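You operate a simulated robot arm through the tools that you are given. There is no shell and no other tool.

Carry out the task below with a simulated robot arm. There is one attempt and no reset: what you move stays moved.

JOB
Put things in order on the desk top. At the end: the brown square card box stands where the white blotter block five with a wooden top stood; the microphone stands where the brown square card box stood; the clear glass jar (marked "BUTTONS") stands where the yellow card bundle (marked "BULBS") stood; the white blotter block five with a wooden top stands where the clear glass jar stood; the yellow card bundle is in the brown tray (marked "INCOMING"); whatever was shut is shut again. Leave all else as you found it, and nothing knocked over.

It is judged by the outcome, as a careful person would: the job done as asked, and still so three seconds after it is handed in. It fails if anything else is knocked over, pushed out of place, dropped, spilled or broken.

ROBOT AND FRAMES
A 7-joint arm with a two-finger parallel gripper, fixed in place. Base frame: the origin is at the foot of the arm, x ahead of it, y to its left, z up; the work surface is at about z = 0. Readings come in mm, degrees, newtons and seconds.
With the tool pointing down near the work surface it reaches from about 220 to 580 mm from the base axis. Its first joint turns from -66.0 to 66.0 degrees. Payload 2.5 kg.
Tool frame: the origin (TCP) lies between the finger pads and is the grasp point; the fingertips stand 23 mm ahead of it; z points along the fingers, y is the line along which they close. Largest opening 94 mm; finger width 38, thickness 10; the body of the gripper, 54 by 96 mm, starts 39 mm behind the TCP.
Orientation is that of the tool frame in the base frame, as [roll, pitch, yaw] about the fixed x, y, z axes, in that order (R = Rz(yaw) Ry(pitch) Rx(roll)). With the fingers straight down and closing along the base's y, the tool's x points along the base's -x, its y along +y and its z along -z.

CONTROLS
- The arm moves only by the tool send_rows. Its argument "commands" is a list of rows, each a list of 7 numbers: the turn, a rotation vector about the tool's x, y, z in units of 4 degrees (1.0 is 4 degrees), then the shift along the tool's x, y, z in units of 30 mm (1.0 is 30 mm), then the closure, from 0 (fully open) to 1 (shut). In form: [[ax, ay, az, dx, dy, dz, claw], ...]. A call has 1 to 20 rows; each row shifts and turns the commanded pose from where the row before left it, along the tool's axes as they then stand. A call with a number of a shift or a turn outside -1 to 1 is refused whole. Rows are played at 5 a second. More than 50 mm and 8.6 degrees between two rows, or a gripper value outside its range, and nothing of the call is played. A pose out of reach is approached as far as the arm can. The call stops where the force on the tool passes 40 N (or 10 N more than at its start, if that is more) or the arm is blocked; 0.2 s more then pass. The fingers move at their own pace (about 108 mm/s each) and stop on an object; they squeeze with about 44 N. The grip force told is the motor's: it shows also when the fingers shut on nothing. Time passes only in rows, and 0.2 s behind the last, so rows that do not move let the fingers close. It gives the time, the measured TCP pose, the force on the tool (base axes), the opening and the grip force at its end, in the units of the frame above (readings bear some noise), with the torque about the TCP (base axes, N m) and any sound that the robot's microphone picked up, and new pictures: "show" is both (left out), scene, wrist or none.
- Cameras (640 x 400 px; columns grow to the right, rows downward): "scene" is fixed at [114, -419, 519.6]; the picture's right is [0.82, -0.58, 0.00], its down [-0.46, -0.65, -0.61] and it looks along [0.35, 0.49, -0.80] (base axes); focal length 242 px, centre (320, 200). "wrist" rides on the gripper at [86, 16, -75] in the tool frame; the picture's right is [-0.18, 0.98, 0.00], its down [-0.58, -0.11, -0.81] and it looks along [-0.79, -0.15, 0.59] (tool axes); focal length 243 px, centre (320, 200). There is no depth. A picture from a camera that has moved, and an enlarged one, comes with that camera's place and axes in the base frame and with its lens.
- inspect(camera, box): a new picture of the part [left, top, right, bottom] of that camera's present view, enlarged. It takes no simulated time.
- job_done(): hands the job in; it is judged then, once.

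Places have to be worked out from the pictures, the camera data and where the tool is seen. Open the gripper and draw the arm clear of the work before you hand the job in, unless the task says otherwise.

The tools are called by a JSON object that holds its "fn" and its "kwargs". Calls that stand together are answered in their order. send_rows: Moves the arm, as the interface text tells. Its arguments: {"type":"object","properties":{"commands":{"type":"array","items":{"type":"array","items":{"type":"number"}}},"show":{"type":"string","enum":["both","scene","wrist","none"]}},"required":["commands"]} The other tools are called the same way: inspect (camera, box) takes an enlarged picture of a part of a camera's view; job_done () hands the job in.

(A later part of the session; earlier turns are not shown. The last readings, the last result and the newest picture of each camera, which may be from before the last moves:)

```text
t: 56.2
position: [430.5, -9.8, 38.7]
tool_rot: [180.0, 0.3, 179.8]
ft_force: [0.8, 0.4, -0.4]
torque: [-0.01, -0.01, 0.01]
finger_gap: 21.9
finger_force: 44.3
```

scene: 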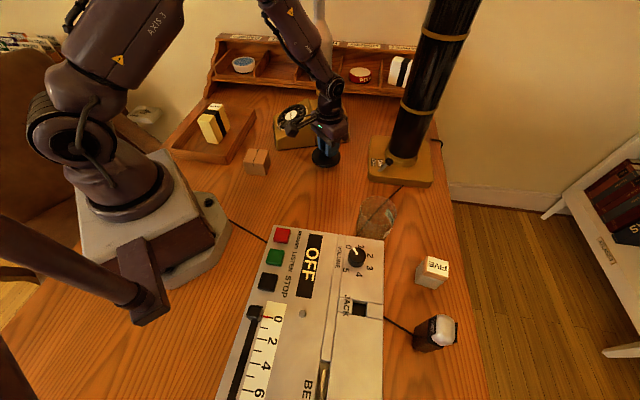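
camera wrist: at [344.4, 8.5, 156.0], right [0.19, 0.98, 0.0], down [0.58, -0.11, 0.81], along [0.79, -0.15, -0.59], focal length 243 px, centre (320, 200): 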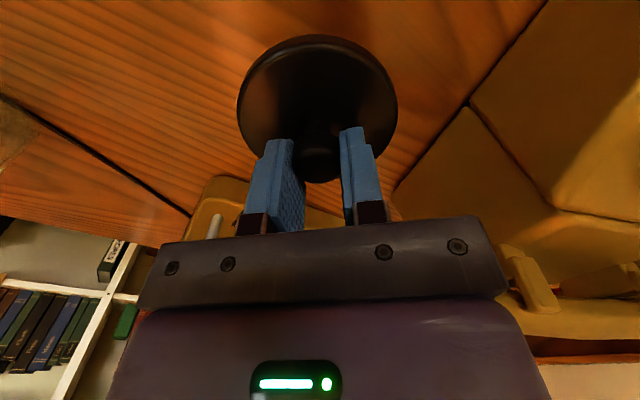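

Still no contact at z≈39. I keep stepping down.

{"fn": "send_rows", "kwargs": {"commands": [[0, 0, 0, 0, 0, 0.05, 1], [0, 0, 0, 0, 0, 0, 1]], "show": "none"}}

{"fn": "send_rows", "kwargs": {"commands": [[0, 0, 0, 0, 0, 0.05, 1], [0, 0, 0, 0, 0, 0, 1]], "show": "none"}}

{"fn": "inspect", "kwargs": {"camera": "scene", "box": [290, 130, 360, 190]}}

```text
t: 56.8
position: [430.8, -9.5, 38.0]
tool_rot: [-179.8, 0.3, 179.9]
ft_force: [-3.2, -0.1, 9.3]
torque: [0.05, 0.16, 0.08]
finger_gap: 21.7
finger_force: 44.0
```

```text
t: 57.4
position: [430.5, -9.7, 38.5]
tool_rot: [-179.9, 0.2, 179.9]
ft_force: [-2.6, -0.9, 6.5]
torque: [0.03, 0.05, 0.05]
finger_gap: 21.7
finger_force: 43.8
stopped in row 2: the force on the tool passed its limit at 42 N (the readings are from after the stop); the commanded pose is now the measured one
```

```text
6.67 times, centred on (325, 160) of scene
camera zoom: at [114.0, -419.0, 519.6], right [0.82, -0.58, 0.0], down [-0.46, -0.65, -0.61], along [0.35, 0.49, -0.8], focal length 1610 px, centre (287, 467)
```

zoom: 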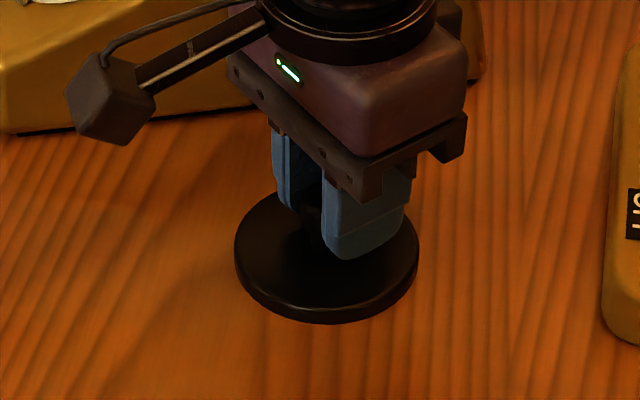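

The lid rests flat on the desk at TCP z≈38 (so the jar is about 91 mm tall without lid). I release the knob, rise, and return above the open jar.

{"fn": "send_rows", "kwargs": {"commands": [[0, 0, 0, 0, 0, 0, 0.8], [0, 0, 0, 0, 0, 0, 0.5], [0, 0, 0, 0, 0, 0, 0], [0, 0, 0, 0, 0, 0, 0], [0, 0, 0, 0, 0, 0, 0], [0, 0, 0, 0, 0, -0.5, 0], [0, 0, 0, 0, 0, -1, 0], [0, 0, 0, 0, 0, -1, 0], [0, 0, 0, 0, 0, -1, 0], [0, 0, 0, 0, 0, -1, 0], [0, 0, 0, 0, 0, -0.8833, 0], [0, 0, 0, 0, 0, 0, 0]], "show": "both"}}

```text
t: 60.0
position: [430.9, -7.8, 200.3]
tool_rot: [-179.9, 0.2, 180.0]
ft_force: [-0.9, 0.3, 0.8]
torque: [0.01, 0.0, 0.0]
finger_gap: 94.2
finger_force: 0.0
camera wrist: at [343.8, 10.2, 274.7], right [0.19, 0.98, 0.0], down [0.58, -0.11, 0.81], along [0.79, -0.15, -0.59], focal length 243 px, centre (320, 200)
```

scene: 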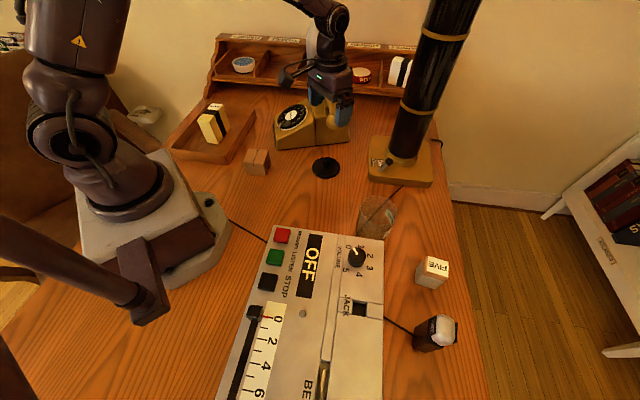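
wrist: 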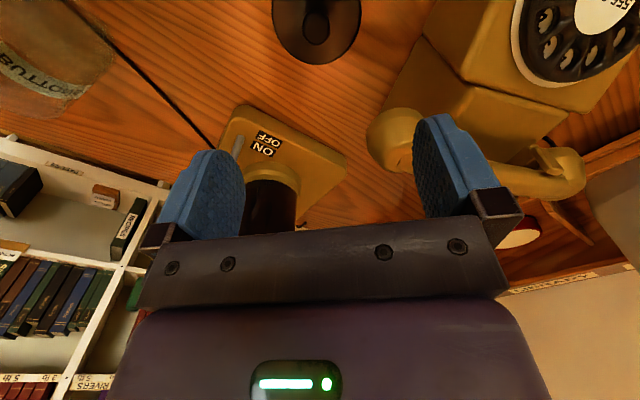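

The lid lies flat on the desk. The camera pose readout is very steady, so I use it as the precise reference: I move back so the camera is at (309.2,-230.6), the same spot as when I held the knob, to grip the jar body.

{"fn": "send_rows", "kwargs": {"commands": [[0, 0, 0, 0.128, -0.892, 0, 0], [0, 0, 0, 0.128, -0.892, 0, 0], [0, 0, 0, 0.128, -0.892, 0, 0], [0, 0, 0, 0.128, -0.892, 0, 0], [0, 0, 0, 0.128, -0.892, 0, 0], [0, 0, 0, 0.128, -0.892, 0, 0], [0, 0, 0, 0.128, -0.892, 0, 0], [0, 0, 0, 0.128, -0.892, 0, 0], [0, 0, 0, 0.128, -0.892, 0, 0], [0, 0, 0, 0, 0, 0.9, 0], [0, 0, 0, 0, 0, 0.9, 0], [0, 0, 0, 0, 0, 0, 0]], "show": "both"}}

{"fn": "inspect", "kwargs": {"camera": "wrist", "box": [200, 0, 440, 220]}}

```text
t: 62.6
position: [394.6, -252.0, 146.1]
tool_rot: [-179.9, 0.1, 179.9]
ft_force: [0.1, -0.7, -0.1]
torque: [0.01, 0.0, -0.03]
finger_gap: 93.9
finger_force: 0.1
camera wrist: at [307.4, -233.2, 220.8], right [0.19, 0.98, 0.0], down [0.58, -0.11, 0.81], along [0.79, -0.15, -0.59], focal length 243 px, centre (320, 200)
```

scene: 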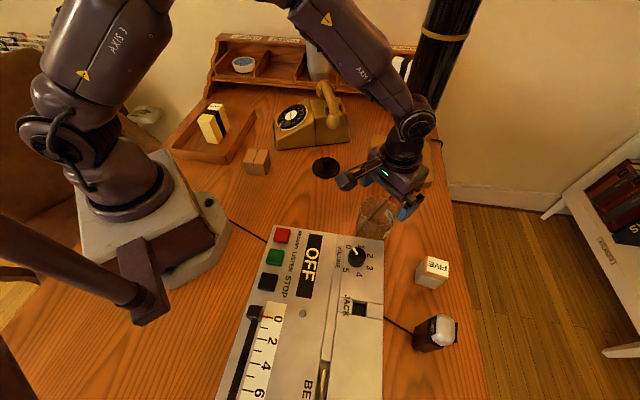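
wrist: 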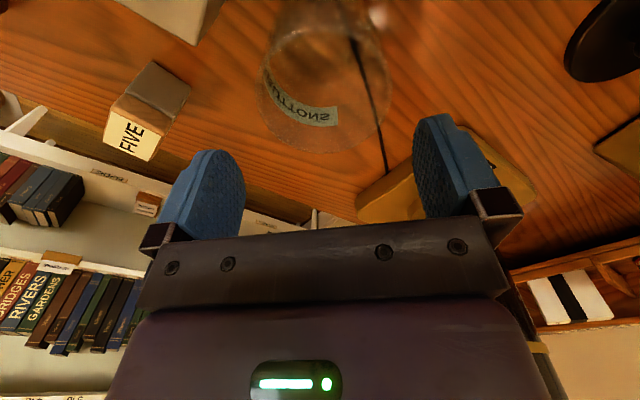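

```text
1.82 times, centred on (320, 110) of wrist
camera zoom: at [307.4, -233.2, 220.8], right [0.19, 0.98, 0.0], down [0.58, -0.11, 0.81], along [0.79, -0.15, -0.59], focal length 441 px, centre (320, 364)
```

zoom: 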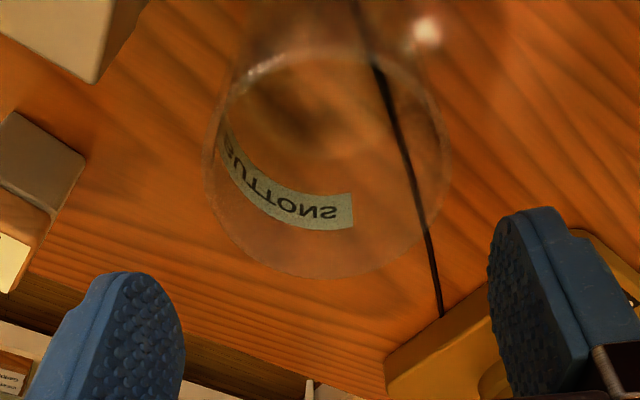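

Using the camera geometry, the jar axis is about 5 mm back and 5 mm left of the tool now. I correct that and lower until the tips are just above the jar's rim, then re-check.

{"fn": "send_rows", "kwargs": {"commands": [[0, 0, 0, 0.157, 0.157, 0, 0], [0, 0, 0, 0, 0, 0.43, 0], [0, 0, 0, 0, 0, 0.43, 0], [0, 0, 0, 0, 0, 0, 0]], "show": "wrist"}}

{"fn": "inspect", "kwargs": {"camera": "wrist", "box": [200, 0, 440, 220]}}

{"fn": "inspect", "kwargs": {"camera": "scene", "box": [320, 130, 440, 250]}}

```text
t: 63.6
position: [390.5, -245.6, 121.8]
tool_rot: [-179.9, 0.1, 179.9]
ft_force: [0.0, -1.1, 0.5]
torque: [-0.03, -0.01, -0.01]
finger_gap: 94.0
finger_force: 0.1
camera wrist: at [304.0, -228.5, 194.5], right [0.19, 0.98, 0.0], down [0.58, -0.11, 0.81], along [0.79, -0.15, -0.59], focal length 243 px, centre (320, 200)
```

wrist: 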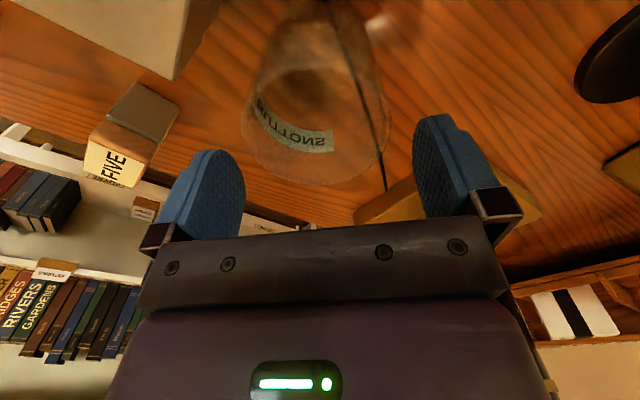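

```text
1.82 times, centred on (320, 110) of wrist
camera zoom: at [304.0, -228.5, 194.5], right [0.19, 0.98, 0.0], down [0.58, -0.11, 0.81], along [0.79, -0.15, -0.59], focal length 441 px, centre (320, 364)
```

zoom: 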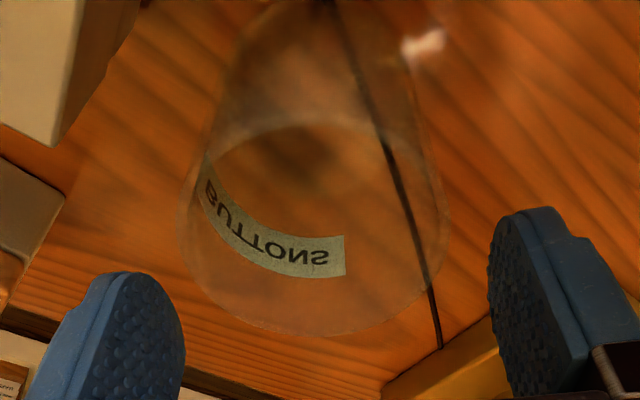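

```text
3.33 times, centred on (380, 190) of scene
camera zoom: at [114.0, -419.0, 519.6], right [0.82, -0.58, 0.0], down [-0.46, -0.65, -0.61], along [0.35, 0.49, -0.8], focal length 805 px, centre (120, 233)
```

zoom: 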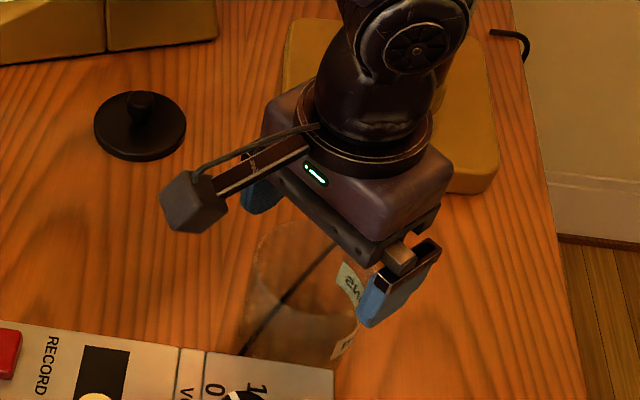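

The jar rim is centred within about 1 mm sideways. I lower the open fingers around the jar to z≈60 and then close, waiting for full squeeze.

{"fn": "send_rows", "kwargs": {"commands": [[0, 0, 0, 0, 0.02, 0.5, 0], [0, 0, 0, 0, 0, 0.5, 0], [0, 0, 0, 0, 0, 0.5, 0], [0, 0, 0, 0, 0, 0.48, 0], [0, 0, 0, 0, 0, 0, 0]], "show": "both"}}

{"fn": "inspect", "kwargs": {"camera": "scene", "box": [320, 130, 440, 250]}}

```text
t: 64.8
position: [390.8, -245.5, 60.3]
tool_rot: [-179.9, 0.2, 179.9]
ft_force: [0.8, -0.3, -0.2]
torque: [-0.02, 0.0, 0.02]
finger_gap: 94.2
finger_force: 0.0
camera wrist: at [304.3, -228.2, 134.7], right [0.19, 0.98, 0.0], down [0.58, -0.11, 0.81], along [0.79, -0.15, -0.59], focal length 243 px, centre (320, 200)
```

scene: 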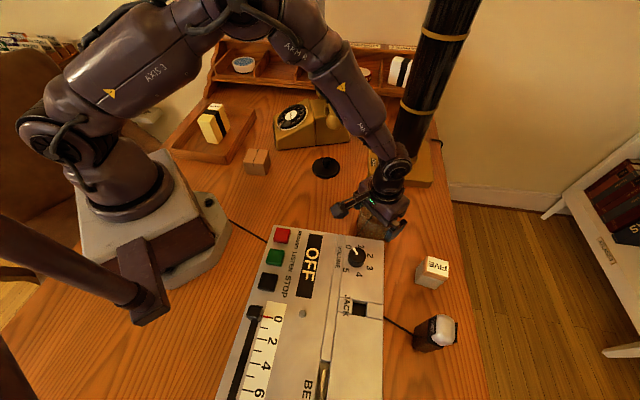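
wrist: 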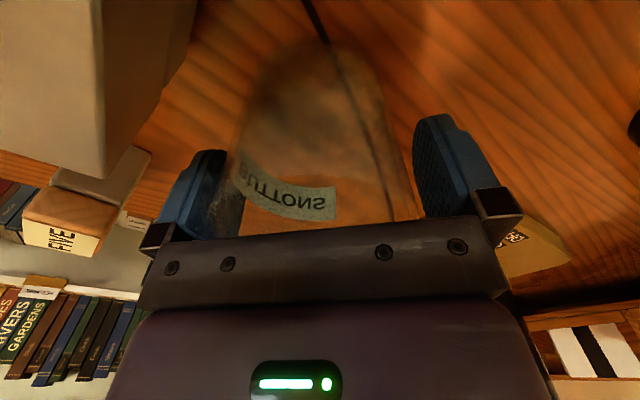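

```text
3.33 times, centred on (380, 190) of scene
camera zoom: at [114.0, -419.0, 519.6], right [0.82, -0.58, 0.0], down [-0.46, -0.65, -0.61], along [0.35, 0.49, -0.8], focal length 805 px, centre (120, 233)
```

zoom: 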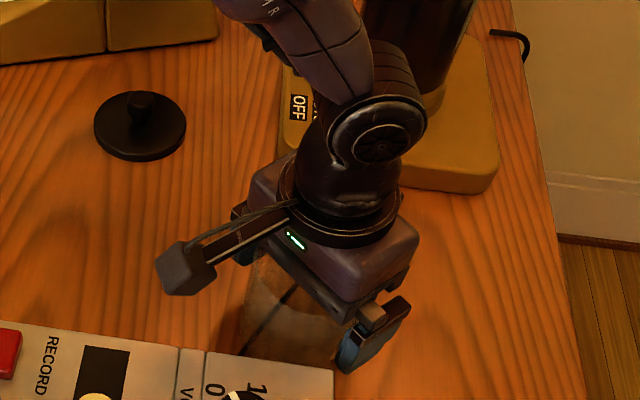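

Fingers straddle the jar with no contact. I close gently first (partial closure) to see what squeeze the jar feels.

{"fn": "send_rows", "kwargs": {"commands": [[0, 0, 0, 0, 0, 0, 0.1], [0, 0, 0, 0, 0, 0, 0.18], [0, 0, 0, 0, 0, 0, 0.24], [0, 0, 0, 0, 0, 0, 0.28], [0, 0, 0, 0, 0, 0, 0.28], [0, 0, 0, 0, 0, 0, 0.28], [0, 0, 0, 0, 0, 0, 0.28]], "show": "wrist"}}

```text
t: 66.4
position: [390.7, -246.1, 59.5]
tool_rot: [-179.9, 0.3, 179.8]
ft_force: [-0.3, -3.6, 1.6]
torque: [0.12, -0.05, 0.03]
finger_gap: 79.8
finger_force: 44.2
camera wrist: at [304.2, -228.3, 135.0], right [0.19, 0.98, 0.0], down [0.58, -0.11, 0.81], along [0.79, -0.15, -0.59], focal length 243 px, centre (320, 200)
```

wrist: 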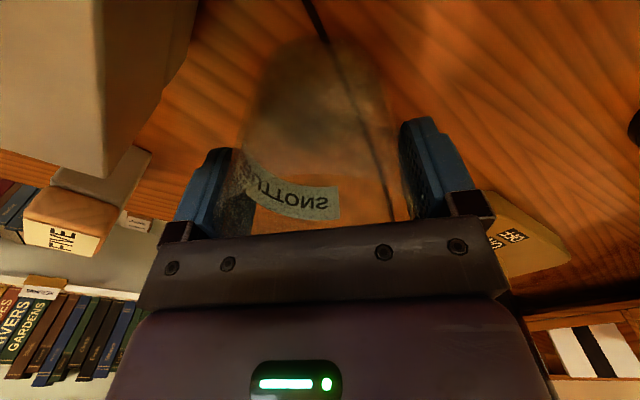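

The jar body is gripped at 79.8 mm with the normal 44 N and no cracking sound. I keep the squeeze a bit longer, then test-lift 10 mm.

{"fn": "send_rows", "kwargs": {"commands": [[0, 0, 0, 0, 0, 0, 0.5], [0, 0, 0, 0, 0, 0, 0.5], [0, 0, 0, 0, 0, 0, 0.5], [0, 0, 0, 0, 0, -0.1, 0.5], [0, 0, 0, 0, 0, -0.1, 0.5], [0, 0, 0, 0, 0, -0.13, 0.5], [0, 0, 0, 0, 0, 0, 0.5], [0, 0, 0, 0, 0, 0, 0.5]], "show": "both"}}

{"fn": "inspect", "kwargs": {"camera": "scene", "box": [340, 180, 420, 250]}}

```text
t: 68.2
position: [391.6, -245.2, 70.1]
tool_rot: [-179.8, 0.0, 179.9]
ft_force: [-0.1, -0.7, -6.1]
torque: [-0.04, 0.0, -0.01]
finger_gap: 79.7
finger_force: 44.0
camera wrist: at [304.2, -227.5, 144.9], right [0.19, 0.98, 0.0], down [0.58, -0.11, 0.81], along [0.79, -0.15, -0.59], focal length 243 px, centre (320, 200)
```

scene: 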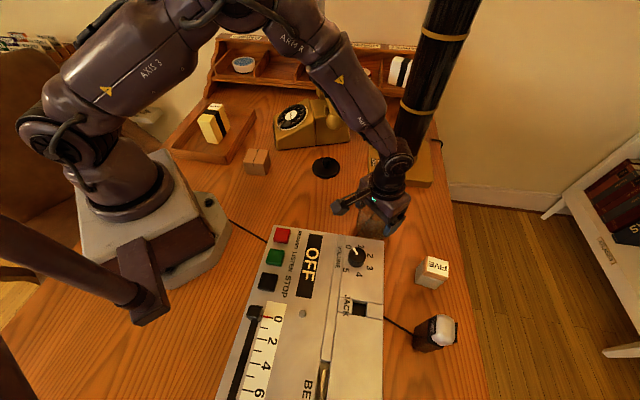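
wrist: 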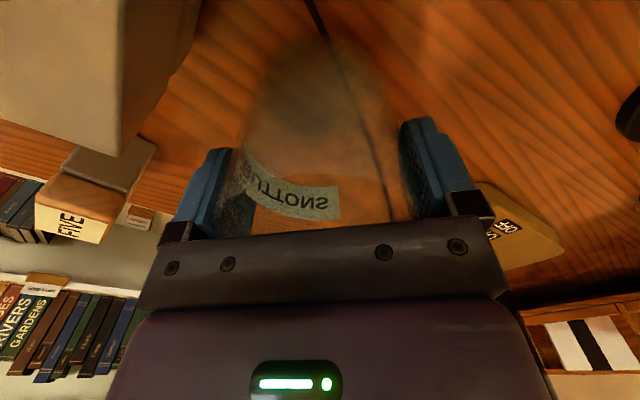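

```text
5.71 times, centred on (380, 215) of scene
camera zoom: at [114.0, -419.0, 519.5], right [0.82, -0.58, 0.0], down [-0.46, -0.65, -0.61], along [0.35, 0.49, -0.8], focal length 1380 px, centre (-23, 114)
```

zoom: 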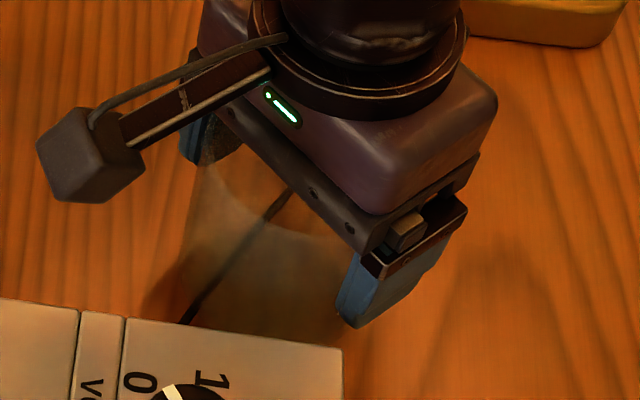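

The jar is lifted (6 N weight, no slip in view). I raise it so its base is about 60 mm up, and carry it by the offset (-42,+183) to the bundle's old place.

{"fn": "send_rows", "kwargs": {"commands": [[0, 0, 0, 0, 0, -0.83, 0.5], [0, 0, 0, 0, 0, -0.83, 0.5], [0, 0, 0, 0.2, 0.873, 0, 0.5], [0, 0, 0, 0.2, 0.873, 0, 0.5], [0, 0, 0, 0.2, 0.873, 0, 0.5], [0, 0, 0, 0.2, 0.873, 0, 0.5], [0, 0, 0, 0.2, 0.873, 0, 0.5], [0, 0, 0, 0.2, 0.873, 0, 0.5], [0, 0, 0, 0.2, 0.873, 0, 0.5], [0, 0, 0, 0, 0, 0, 0.5], [0, 0, 0, 0, 0, 0, 0.5]], "show": "both"}}

```text
t: 70.6
position: [349.3, -60.3, 120.1]
tool_rot: [-179.9, 0.2, 179.8]
ft_force: [0.7, -0.6, -6.5]
torque: [0.01, 0.01, -0.02]
finger_gap: 79.6
finger_force: 43.6
camera wrist: at [263.0, -43.5, 194.3], right [0.19, 0.98, 0.0], down [0.58, -0.11, 0.81], along [0.79, -0.15, -0.59], focal length 243 px, centre (320, 200)
```

scene: 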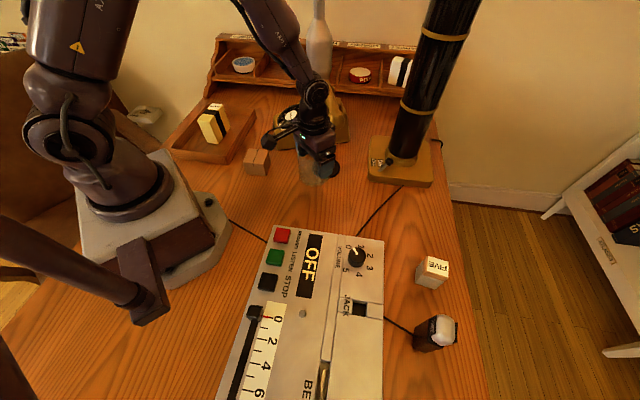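
wrist: 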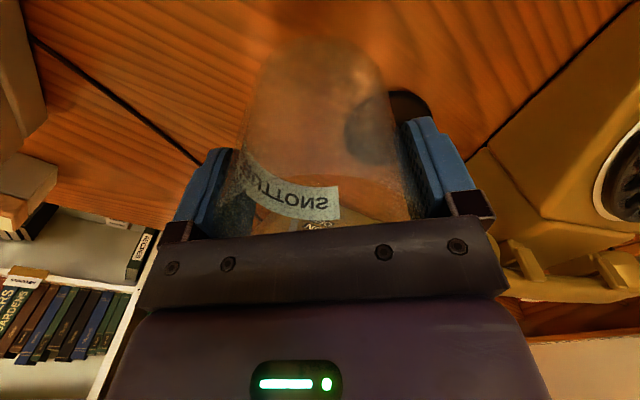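

The jar hangs at about (348,-61), at the bundle's old place, clear of the parked lid. I lower it to just above the desk, then in small steps.

{"fn": "send_rows", "kwargs": {"commands": [[0, 0, 0, 0, 0, 0.5, 0.5], [0, 0, 0, 0, 0, 0.5, 0.5], [0, 0, 0, 0, 0, 0.5, 0.5], [0, 0, 0, 0, 0, 0.4, 0.5], [0, 0, 0, 0, 0, 0, 0.5]], "show": "none"}}

{"fn": "send_rows", "kwargs": {"commands": [[0, 0, 0, 0, 0, 0.05, 0.5], [0, 0, 0, 0, 0, 0, 0.5]], "show": "none"}}

```text
t: 71.8
position: [349.2, -63.2, 62.7]
tool_rot: [-180.0, 0.0, 179.9]
ft_force: [-0.4, -0.9, -6.5]
torque: [-0.04, 0.03, 0.01]
finger_gap: 79.5
finger_force: 44.1
```

```text
t: 72.4
position: [349.2, -61.7, 61.4]
tool_rot: [-179.9, 0.2, 180.0]
ft_force: [0.2, 0.7, -7.1]
torque: [0.0, 0.02, 0.0]
finger_gap: 79.8
finger_force: 43.6
```

Still carrying the full weight at z≈61; I step down further until the weight is taken by the desk.

{"fn": "send_rows", "kwargs": {"commands": [[0, 0, 0, 0, 0, 0.04, 0.5], [0, 0, 0, 0, 0, 0, 0.5]], "show": "none"}}

{"fn": "send_rows", "kwargs": {"commands": [[0, 0, 0, 0, 0, 0.03, 0.5], [0, 0, 0, 0, 0, 0, 0.5]], "show": "none"}}

{"fn": "send_rows", "kwargs": {"commands": [[0, 0, 0, 0, 0, 0.03, 0.5], [0, 0, 0, 0, 0, 0, 0.5]], "show": "none"}}

```text
t: 73.0
position: [349.4, -63.3, 60.3]
tool_rot: [-179.9, 0.1, 179.9]
ft_force: [-11.3, -0.8, 24.3]
torque: [0.79, 0.15, 0.3]
finger_gap: 79.5
finger_force: 44.4
```

```text
t: 73.6
position: [351.3, -62.0, 58.9]
tool_rot: [-179.8, 0.4, 179.8]
ft_force: [-9.8, -2.1, 31.4]
torque: [0.9, 0.15, 0.15]
finger_gap: 79.9
finger_force: 44.0
```

```text
t: 74.2
position: [350.7, -62.6, 59.2]
tool_rot: [-179.8, 0.2, 179.8]
ft_force: [-5.7, -4.7, 32.9]
torque: [0.85, 0.03, 0.12]
finger_gap: 79.7
finger_force: 44.5
```

The jar is on the desk, and I'm pressing more than needed. I ease up about 2 mm and read the force before opening.

{"fn": "send_rows", "kwargs": {"commands": [[0, 0, 0, 0, 0, -0.06, 0.5], [0, 0, 0, 0, 0, 0, 0.5]], "show": "none"}}

```text
t: 74.8
position: [348.4, -61.5, 57.9]
tool_rot: [-179.9, -0.2, 179.8]
ft_force: [0.5, -0.5, -5.7]
torque: [0.01, -0.02, 0.02]
finger_gap: 79.7
finger_force: 44.0
```

That took the full weight again, so contact is stiff. I go down again in sub-millimetre steps.

{"fn": "send_rows", "kwargs": {"commands": [[0, 0, 0, 0, 0, 0.02, 0.5], [0, 0, 0, 0, 0, 0, 0.5]], "show": "none"}}

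{"fn": "send_rows", "kwargs": {"commands": [[0, 0, 0, 0, 0, 0.015, 0.5], [0, 0, 0, 0, 0, 0, 0.5]], "show": "none"}}

```text
t: 75.4
position: [351.2, -61.2, 59.0]
tool_rot: [-179.9, 0.1, 180.0]
ft_force: [-0.3, 0.4, -6.0]
torque: [0.0, -0.03, -0.02]
finger_gap: 79.5
finger_force: 44.0
```

```text
t: 76.0
position: [350.6, -61.5, 58.8]
tool_rot: [-179.9, 0.1, 179.8]
ft_force: [-0.6, 0.1, -4.6]
torque: [-0.03, -0.03, -0.01]
finger_gap: 79.7
finger_force: 44.0
```

The weight is just starting to transfer. One more half-millimetre, then I open the fingers gradually.

{"fn": "send_rows", "kwargs": {"commands": [[0, 0, 0, 0, 0, 0.015, 0.5], [0, 0, 0, 0, 0, 0, 0.5], [0, 0, 0, 0, 0, 0, 0.3], [0, 0, 0, 0, 0, 0, 0.2], [0, 0, 0, 0, 0, 0, 0.1], [0, 0, 0, 0, 0, 0, 0], [0, 0, 0, 0, 0, 0, 0]], "show": "both"}}

{"fn": "inspect", "kwargs": {"camera": "scene", "box": [270, 120, 370, 220]}}

```text
t: 77.6
position: [350.0, -63.1, 58.0]
tool_rot: [-179.9, 0.1, 179.8]
ft_force: [0.5, -0.3, 0.1]
torque: [-0.01, 0.01, 0.01]
finger_gap: 94.3
finger_force: 0.1
camera wrist: at [263.2, -44.0, 133.0], right [0.19, 0.98, 0.0], down [0.58, -0.11, 0.81], along [0.79, -0.15, -0.59], focal length 243 px, centre (320, 200)
```

scene: 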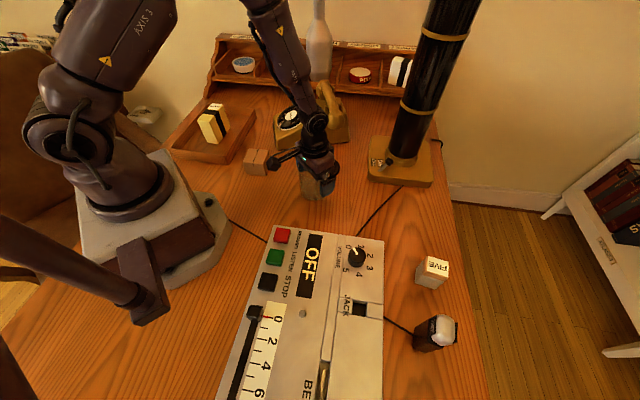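
wrist: 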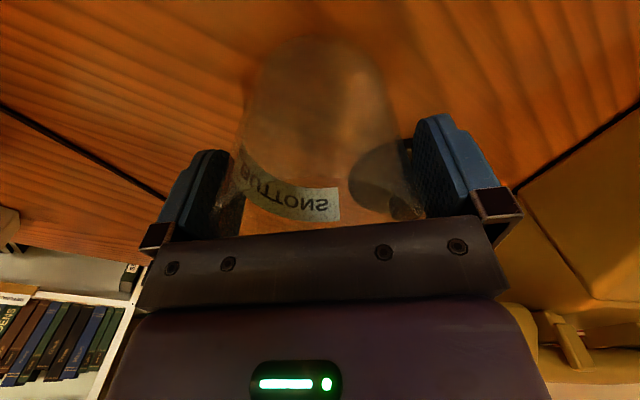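

```text
4.00 times, centred on (320, 170) of scene
camera zoom: at [114.0, -419.0, 519.6], right [0.82, -0.58, 0.0], down [-0.46, -0.65, -0.61], along [0.35, 0.49, -0.8], focal length 966 px, centre (320, 320)
```

zoom: 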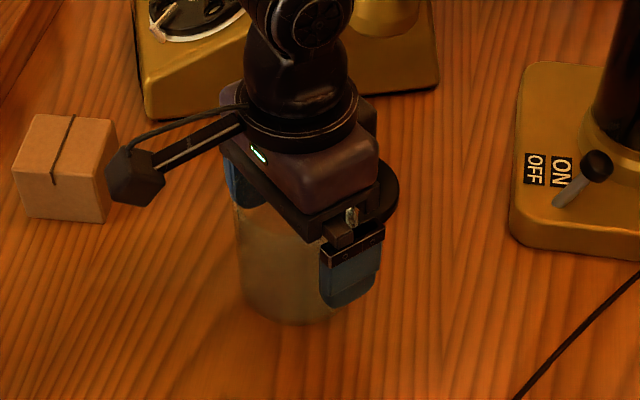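

The jar is released and standing upright. I rise straight up and return over the parked lid.

{"fn": "send_rows", "kwargs": {"commands": [[0, 0, 0, 0, 0, -0.4, 0], [0, 0, 0, 0, 0, -0.8, 0], [0, 0, 0, 0, 0, -1, 0], [0, 0, 0, 0, 0, -1, 0], [0, 0, 0, 0, 0, -1, 0], [0, 0, 0, -0.896, 0.602, 0, 0], [0, 0, 0, -0.896, 0.602, 0, 0], [0, 0, 0, -0.896, 0.602, 0, 0], [0, 0, 0, 0, 0, 0.8, 0], [0, 0, 0, 0, 0, 0.8, 0], [0, 0, 0, 0, 0, 0.8, 0], [0, 0, 0, 0, 0, 0, 0]], "show": "both"}}

{"fn": "inspect", "kwargs": {"camera": "wrist", "box": [200, 0, 440, 220]}}

{"fn": "inspect", "kwargs": {"camera": "scene", "box": [270, 130, 370, 220]}}

```text
t: 80.2
position: [429.5, -6.9, 112.2]
tool_rot: [-179.9, 0.2, 180.0]
ft_force: [-0.1, -0.5, -0.5]
torque: [0.01, -0.01, 0.01]
finger_gap: 94.2
finger_force: 0.1
camera wrist: at [343.1, 10.1, 186.7], right [0.19, 0.98, 0.0], down [0.58, -0.11, 0.81], along [0.79, -0.15, -0.59], focal length 243 px, centre (320, 200)
```

scene: 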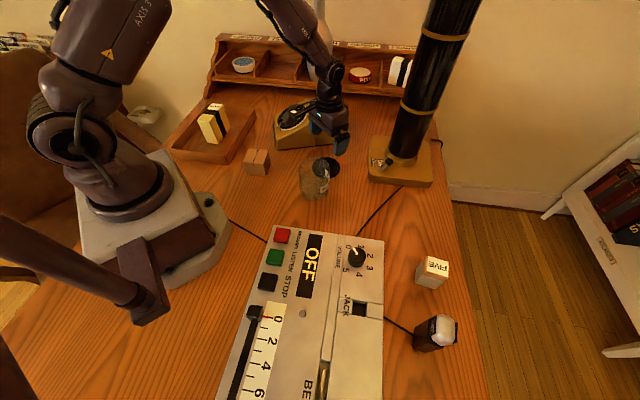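
wrist: 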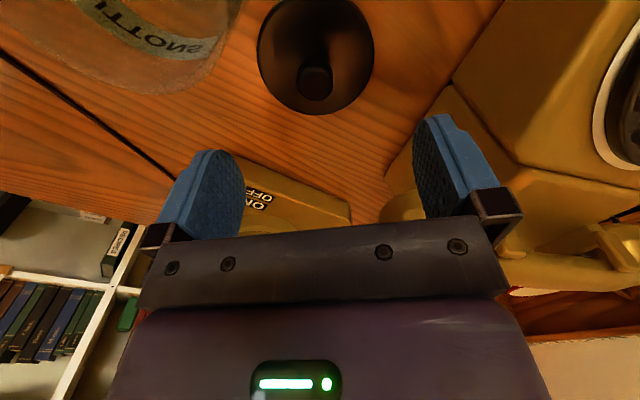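

```text
1.82 times, centred on (320, 110) of wrist
camera zoom: at [343.1, 10.1, 186.7], right [0.19, 0.98, 0.0], down [0.58, -0.11, 0.81], along [0.79, -0.15, -0.59], focal length 441 px, centre (320, 364)
```

zoom: 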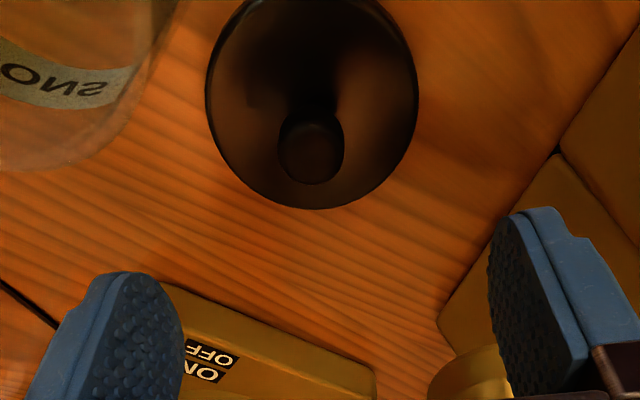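

```text
4.44 times, centred on (320, 175) of scene
camera zoom: at [114.0, -419.0, 519.6], right [0.82, -0.58, 0.0], down [-0.46, -0.65, -0.61], along [0.35, 0.49, -0.8], focal length 1074 px, centre (320, 311)
```

zoom: 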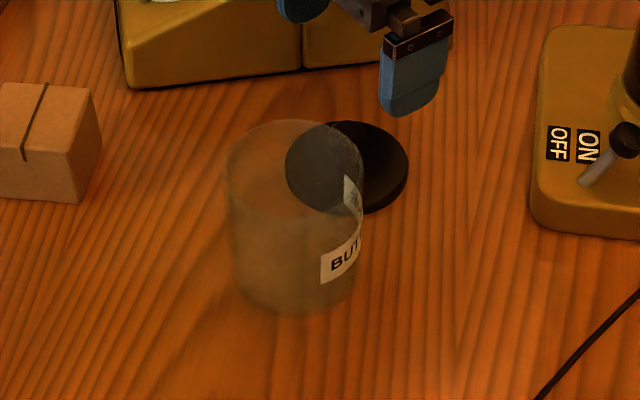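

The lid is where I left it and the jar stands at the new place with its label visible. I lower around the knob to z≈39.

{"fn": "send_rows", "kwargs": {"commands": [[0, 0, 0, 0, 0, 0.8, 0], [0, 0, 0, 0, 0, 0.8, 0], [0, 0, 0, 0, 0, 0.5, 0], [0, 0, 0, 0, 0, 0.32, 0], [0, 0, 0, 0, 0, 0, 0]], "show": "wrist"}}

```text
t: 81.4
position: [431.2, -8.4, 40.5]
tool_rot: [-179.9, 0.2, 179.9]
ft_force: [0.8, 0.2, 0.6]
torque: [0.03, -0.01, -0.03]
finger_gap: 93.9
finger_force: 0.0
camera wrist: at [344.5, 9.4, 114.1], right [0.19, 0.98, 0.0], down [0.58, -0.11, 0.81], along [0.79, -0.15, -0.59], focal length 243 px, centre (320, 200)
```

wrist: 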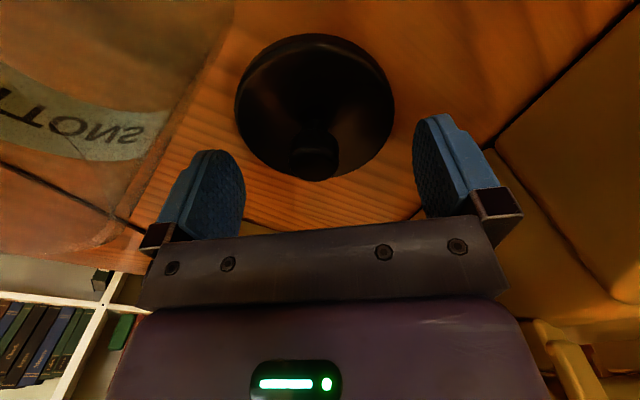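

The camera reads (344.5, 9.4), the knob is between the fingers. I close on it and let the squeeze build.

{"fn": "send_rows", "kwargs": {"commands": [[0, 0, 0, 0, 0, 0, 0.6], [0, 0, 0, 0, 0, 0, 0.8], [0, 0, 0, 0, 0, 0, 1], [0, 0, 0, 0, 0, 0, 1], [0, 0, 0, 0, 0, 0, 1], [0, 0, 0, 0, 0, 0, 1], [0, 0, 0, 0, 0, 0, 1], [0, 0, 0, 0, 0, -0.2, 1], [0, 0, 0, 0, 0, -0.3, 1], [0, 0, 0, 0, 0, 0, 1], [0, 0, 0, 0, 0, 0, 1]], "show": "both"}}

{"fn": "inspect", "kwargs": {"camera": "wrist", "box": [200, 0, 440, 220]}}

```text
t: 83.8
position: [431.4, -7.7, 55.5]
tool_rot: [-179.9, 0.1, 179.9]
ft_force: [0.1, 0.3, -0.5]
torque: [0.0, -0.01, -0.03]
finger_gap: 22.0
finger_force: 44.0
camera wrist: at [344.6, 9.9, 129.5], right [0.19, 0.98, 0.0], down [0.58, -0.11, 0.81], along [0.79, -0.15, -0.59], focal length 243 px, centre (320, 200)
```

scene: 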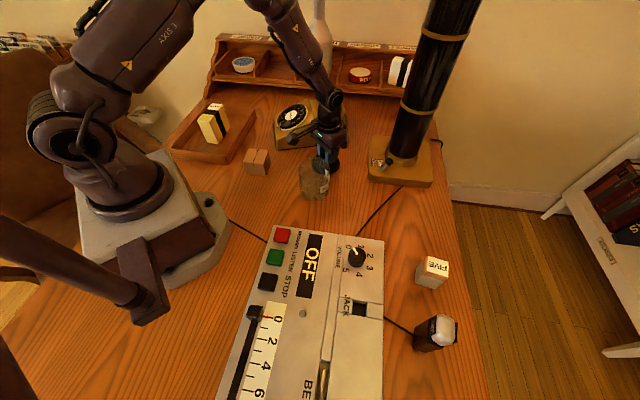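
wrist: 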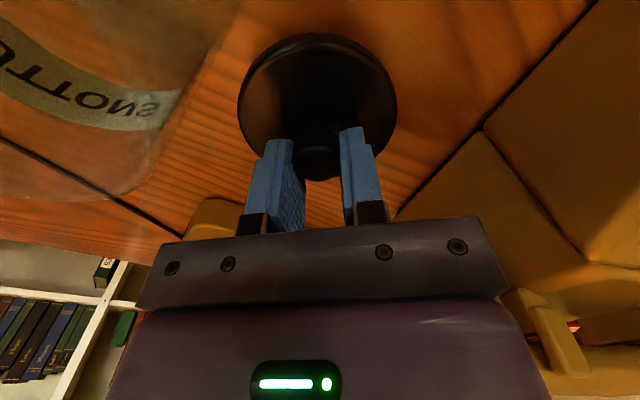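

```text
1.82 times, centred on (320, 110) of wrist
camera zoom: at [344.6, 9.9, 129.5], right [0.19, 0.98, 0.0], down [0.58, -0.11, 0.81], along [0.79, -0.15, -0.59], focal length 441 px, centre (320, 364)
```

zoom: 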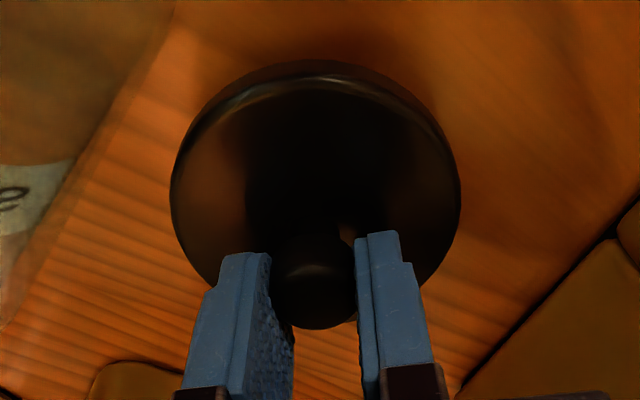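

The lid is held exactly as before in the fingers and is off the desk. I raise it to z≈160 and move over the jar.

{"fn": "send_rows", "kwargs": {"commands": [[0, 0, 0, 0, 0, -0.875, 1], [0, 0, 0, 0, 0, -0.875, 1], [0, 0, 0, 0, 0, -0.875, 1], [0, 0, 0, 0, 0, -0.875, 1], [0, 0, 0, 0.844, -0.599, 0, 1], [0, 0, 0, 0.844, -0.599, 0, 1], [0, 0, 0, 0.844, -0.599, 0, 1], [0, 0, 0, 0, 0, 0, 1], [0, 0, 0, 0, 0, 0, 1]], "show": "both"}}

{"fn": "inspect", "kwargs": {"camera": "scene", "box": [270, 120, 370, 220]}}

{"fn": "inspect", "kwargs": {"camera": "wrist", "box": [200, 0, 440, 220]}}

```text
t: 85.8
position: [353.9, -62.1, 158.6]
tool_rot: [179.9, 0.1, 179.8]
ft_force: [-0.2, 0.5, -0.6]
torque: [-0.02, 0.03, -0.01]
finger_gap: 21.8
finger_force: 44.2
camera wrist: at [267.0, -43.5, 232.5], right [0.19, 0.98, 0.0], down [0.58, -0.11, 0.81], along [0.79, -0.15, -0.59], focal length 243 px, centre (320, 200)
```

scene: 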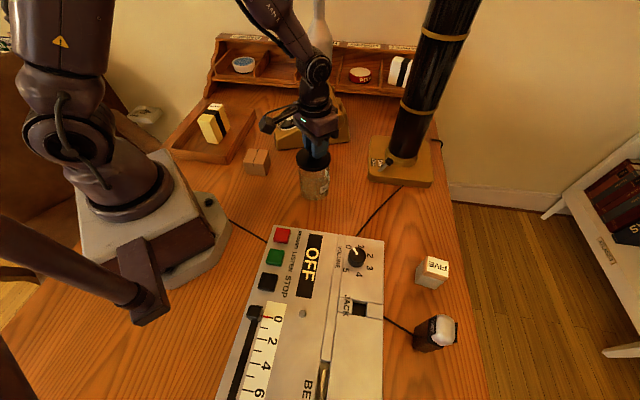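
wrist: 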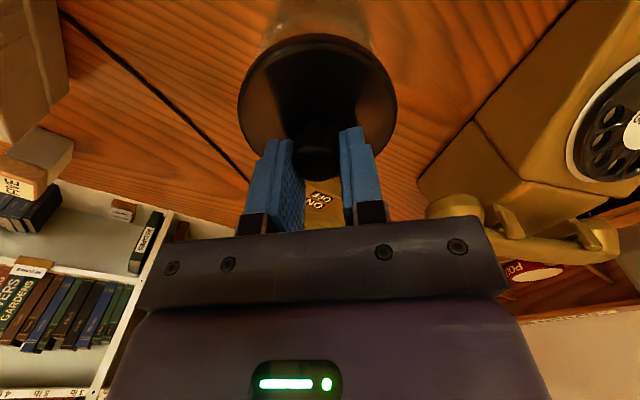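

```text
4.00 times, centred on (320, 170) of scene
camera zoom: at [114.0, -419.0, 519.6], right [0.82, -0.58, 0.0], down [-0.46, -0.65, -0.61], along [0.35, 0.49, -0.8], focal length 966 px, centre (320, 320)
```

zoom: 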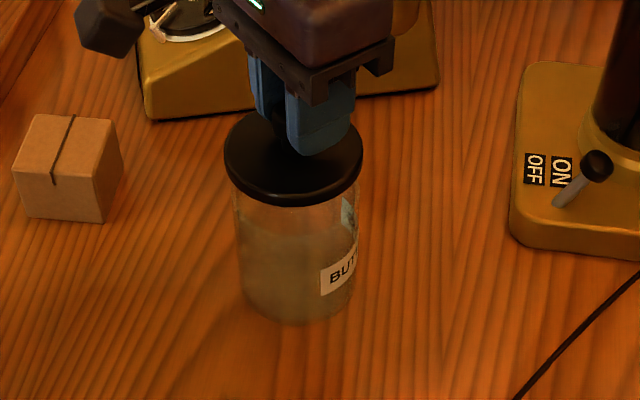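

```text
1.82 times, centred on (320, 110) of wrist
camera zoom: at [267.0, -43.5, 232.5], right [0.19, 0.98, 0.0], down [0.58, -0.11, 0.81], along [0.79, -0.15, -0.59], focal length 441 px, centre (320, 364)
```

zoom: 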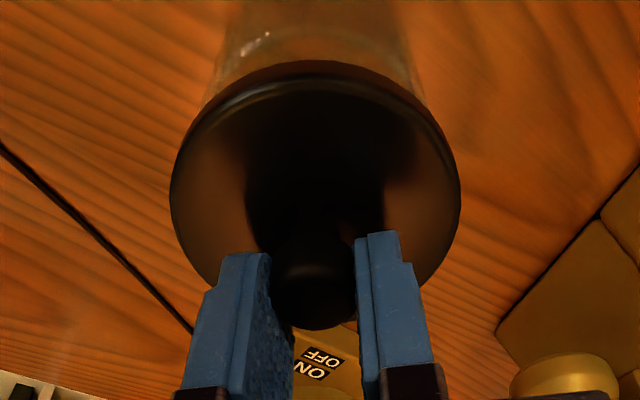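

The lid is over the jar; a 1.6 mm correction is needed. I make it and lower to about 6 mm above the seat, then check alignment from both views.

{"fn": "send_rows", "kwargs": {"commands": [[0, 0, 0, -0.053, -0.017, 0.35, 1], [0, 0, 0, 0, 0, 0.35, 1], [0, 0, 0, 0, 0, 0, 1], [0, 0, 0, 0, 0, 0, 1]], "show": "wrist"}}

{"fn": "inspect", "kwargs": {"camera": "scene", "box": [285, 140, 345, 205]}}

{"fn": "inspect", "kwargs": {"camera": "wrist", "box": [220, 0, 420, 130]}}

```text
t: 86.8
position: [356.4, -61.5, 137.7]
tool_rot: [-179.8, 0.0, 179.9]
ft_force: [-0.1, -0.2, -0.2]
torque: [-0.03, -0.01, -0.01]
finger_gap: 21.7
finger_force: 44.1
camera wrist: at [269.0, -44.1, 212.5], right [0.19, 0.98, 0.0], down [0.58, -0.11, 0.81], along [0.79, -0.15, -0.59], focal length 243 px, centre (320, 200)
```

wrist: 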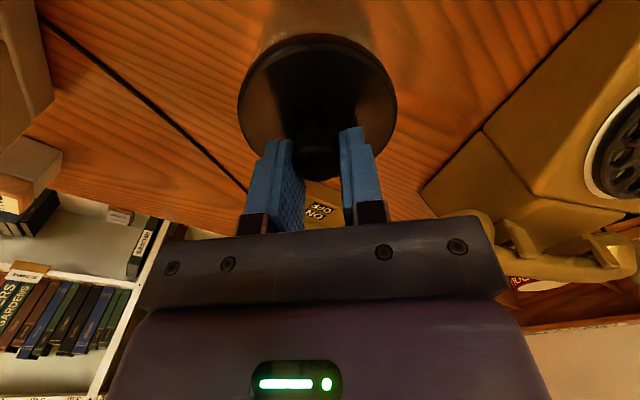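

```text
6.15 times, centred on (315, 172) of scene
camera zoom: at [114.0, -419.0, 519.6], right [0.82, -0.58, 0.0], down [-0.46, -0.65, -0.61], along [0.35, 0.49, -0.8], focal length 1486 px, centre (351, 369)
```

zoom: 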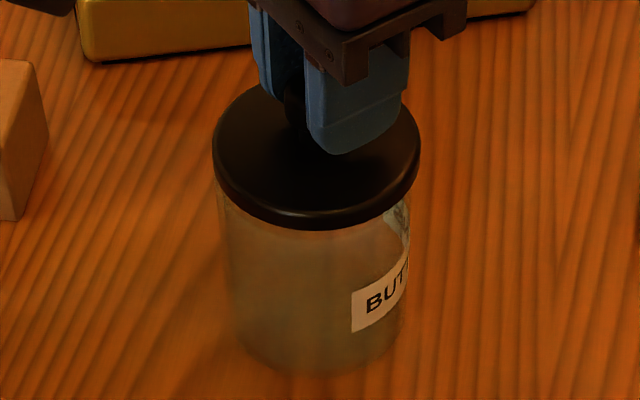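

```text
3.08 times, centred on (320, 65) of wrist
camera zoom: at [269.0, -44.1, 212.5], right [0.19, 0.98, 0.0], down [0.58, -0.11, 0.81], along [0.79, -0.15, -0.59], focal length 746 px, centre (320, 615)
```

zoom: 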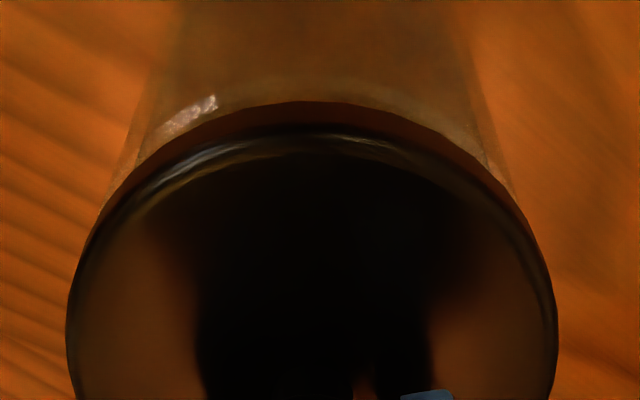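

The lid looks concentric with the jar in both views. I lower it in small steps until it seats and listen for the snap.

{"fn": "send_rows", "kwargs": {"commands": [[0, 0, 0, 0, 0, 0.12, 1], [0, 0, 0, 0, 0, 0.08, 1], [0, 0, 0, 0, 0, 0, 1]], "show": "none"}}

{"fn": "send_rows", "kwargs": {"commands": [[0, 0, 0, 0, 0, 0.05, 1], [0, 0, 0, 0, 0, 0, 1]], "show": "none"}}

{"fn": "send_rows", "kwargs": {"commands": [[0, 0, 0, 0, 0, 0.04, 1], [0, 0, 0, 0, 0, 0, 1]], "show": "none"}}

```text
t: 87.6
position: [355.4, -61.8, 133.9]
tool_rot: [-179.8, 0.2, 179.8]
ft_force: [0.0, 0.3, -0.3]
torque: [0.02, -0.01, -0.02]
finger_gap: 21.8
finger_force: 43.8
```

```text
t: 88.2
position: [356.2, -61.4, 130.2]
tool_rot: [-179.8, 0.2, 179.8]
ft_force: [-0.1, 0.5, -0.1]
torque: [-0.03, 0.02, 0.01]
finger_gap: 22.0
finger_force: 43.7
```

```text
t: 88.8
position: [356.3, -62.0, 130.2]
tool_rot: [-179.9, 0.1, 179.9]
ft_force: [0.2, 0.2, -0.5]
torque: [0.0, -0.01, -0.03]
finger_gap: 21.9
finger_force: 44.4
```

No contact yet at z≈130. I continue in 1 mm steps.

{"fn": "send_rows", "kwargs": {"commands": [[0, 0, 0, 0, 0, 0.03, 1], [0, 0, 0, 0, 0, 0, 1]], "show": "none"}}

{"fn": "send_rows", "kwargs": {"commands": [[0, 0, 0, 0, 0, 0.03, 1], [0, 0, 0, 0, 0, 0, 1]], "show": "none"}}

{"fn": "inspect", "kwargs": {"camera": "scene", "box": [285, 140, 345, 205]}}

```text
t: 89.4
position: [356.6, -62.0, 130.7]
tool_rot: [-179.9, 0.2, 179.8]
ft_force: [-12.0, 1.5, 37.9]
torque: [0.07, 0.58, 0.0]
finger_gap: 22.1
finger_force: 44.0
heard: snap
```

```text
t: 89.7
position: [356.3, -62.1, 130.4]
tool_rot: [-179.9, 0.2, 179.9]
ft_force: [-2.3, -0.6, 5.3]
torque: [0.03, -0.07, 0.01]
finger_gap: 21.8
finger_force: 44.0
stopped in row 1: the force on the tool passed its limit at 54 N (the readings are from after the stop); the commanded pose is now the measured one
```

```text
6.15 times, centred on (315, 172) of scene
camera zoom: at [114.0, -419.0, 519.6], right [0.82, -0.58, 0.0], down [-0.46, -0.65, -0.61], along [0.35, 0.49, -0.8], focal length 1486 px, centre (351, 369)
```

zoom: 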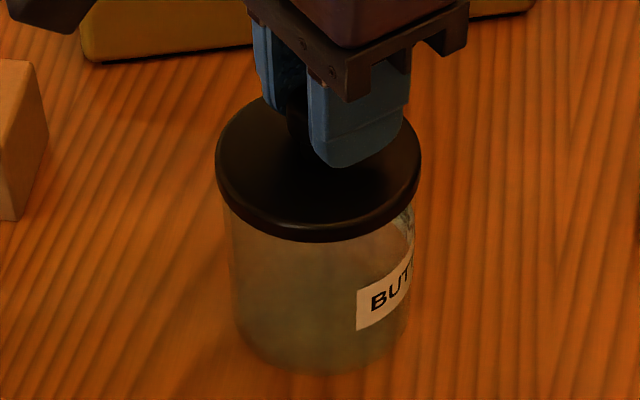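

The lid seated with a "snap". I open the fingers gently and check that it stays shut and square.

{"fn": "send_rows", "kwargs": {"commands": [[0, 0, 0, 0, 0, 0, 0.8], [0, 0, 0, 0, 0, 0, 0.5], [0, 0, 0, 0, 0, 0, 0], [0, 0, 0, 0, 0, 0, 0], [0, 0, 0, 0, 0, 0, 0]], "show": "none"}}

{"fn": "inspect", "kwargs": {"camera": "scene", "box": [285, 140, 345, 205]}}

{"fn": "inspect", "kwargs": {"camera": "wrist", "box": [200, 0, 440, 220]}}

```text
t: 90.9
position: [357.1, -62.1, 129.1]
tool_rot: [-179.8, 0.2, 179.9]
ft_force: [0.7, -0.3, -0.4]
torque: [-0.01, -0.02, -0.03]
finger_gap: 94.1
finger_force: 0.1
```

```text
6.15 times, centred on (315, 172) of scene
camera zoom: at [114.0, -419.0, 519.6], right [0.82, -0.58, 0.0], down [-0.46, -0.65, -0.61], along [0.35, 0.49, -0.8], focal length 1486 px, centre (351, 369)
```

zoom: 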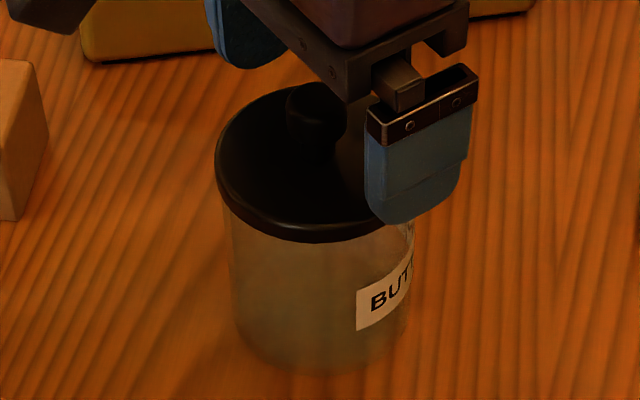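

```text
1.82 times, centred on (320, 110) of wrist
camera zoom: at [269.8, -44.4, 204.8], right [0.19, 0.98, 0.0], down [0.58, -0.11, 0.81], along [0.79, -0.15, -0.59], focal length 441 px, centre (320, 364)
```

zoom: 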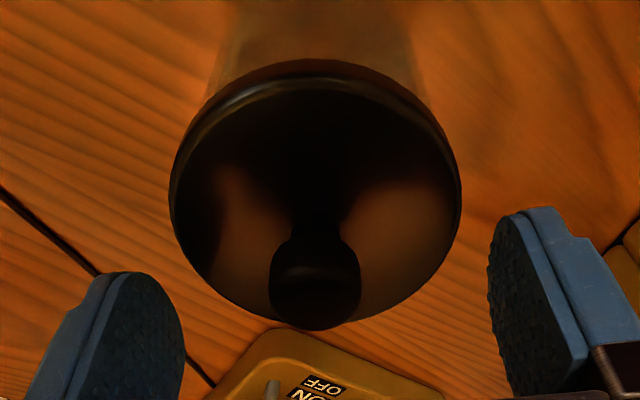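

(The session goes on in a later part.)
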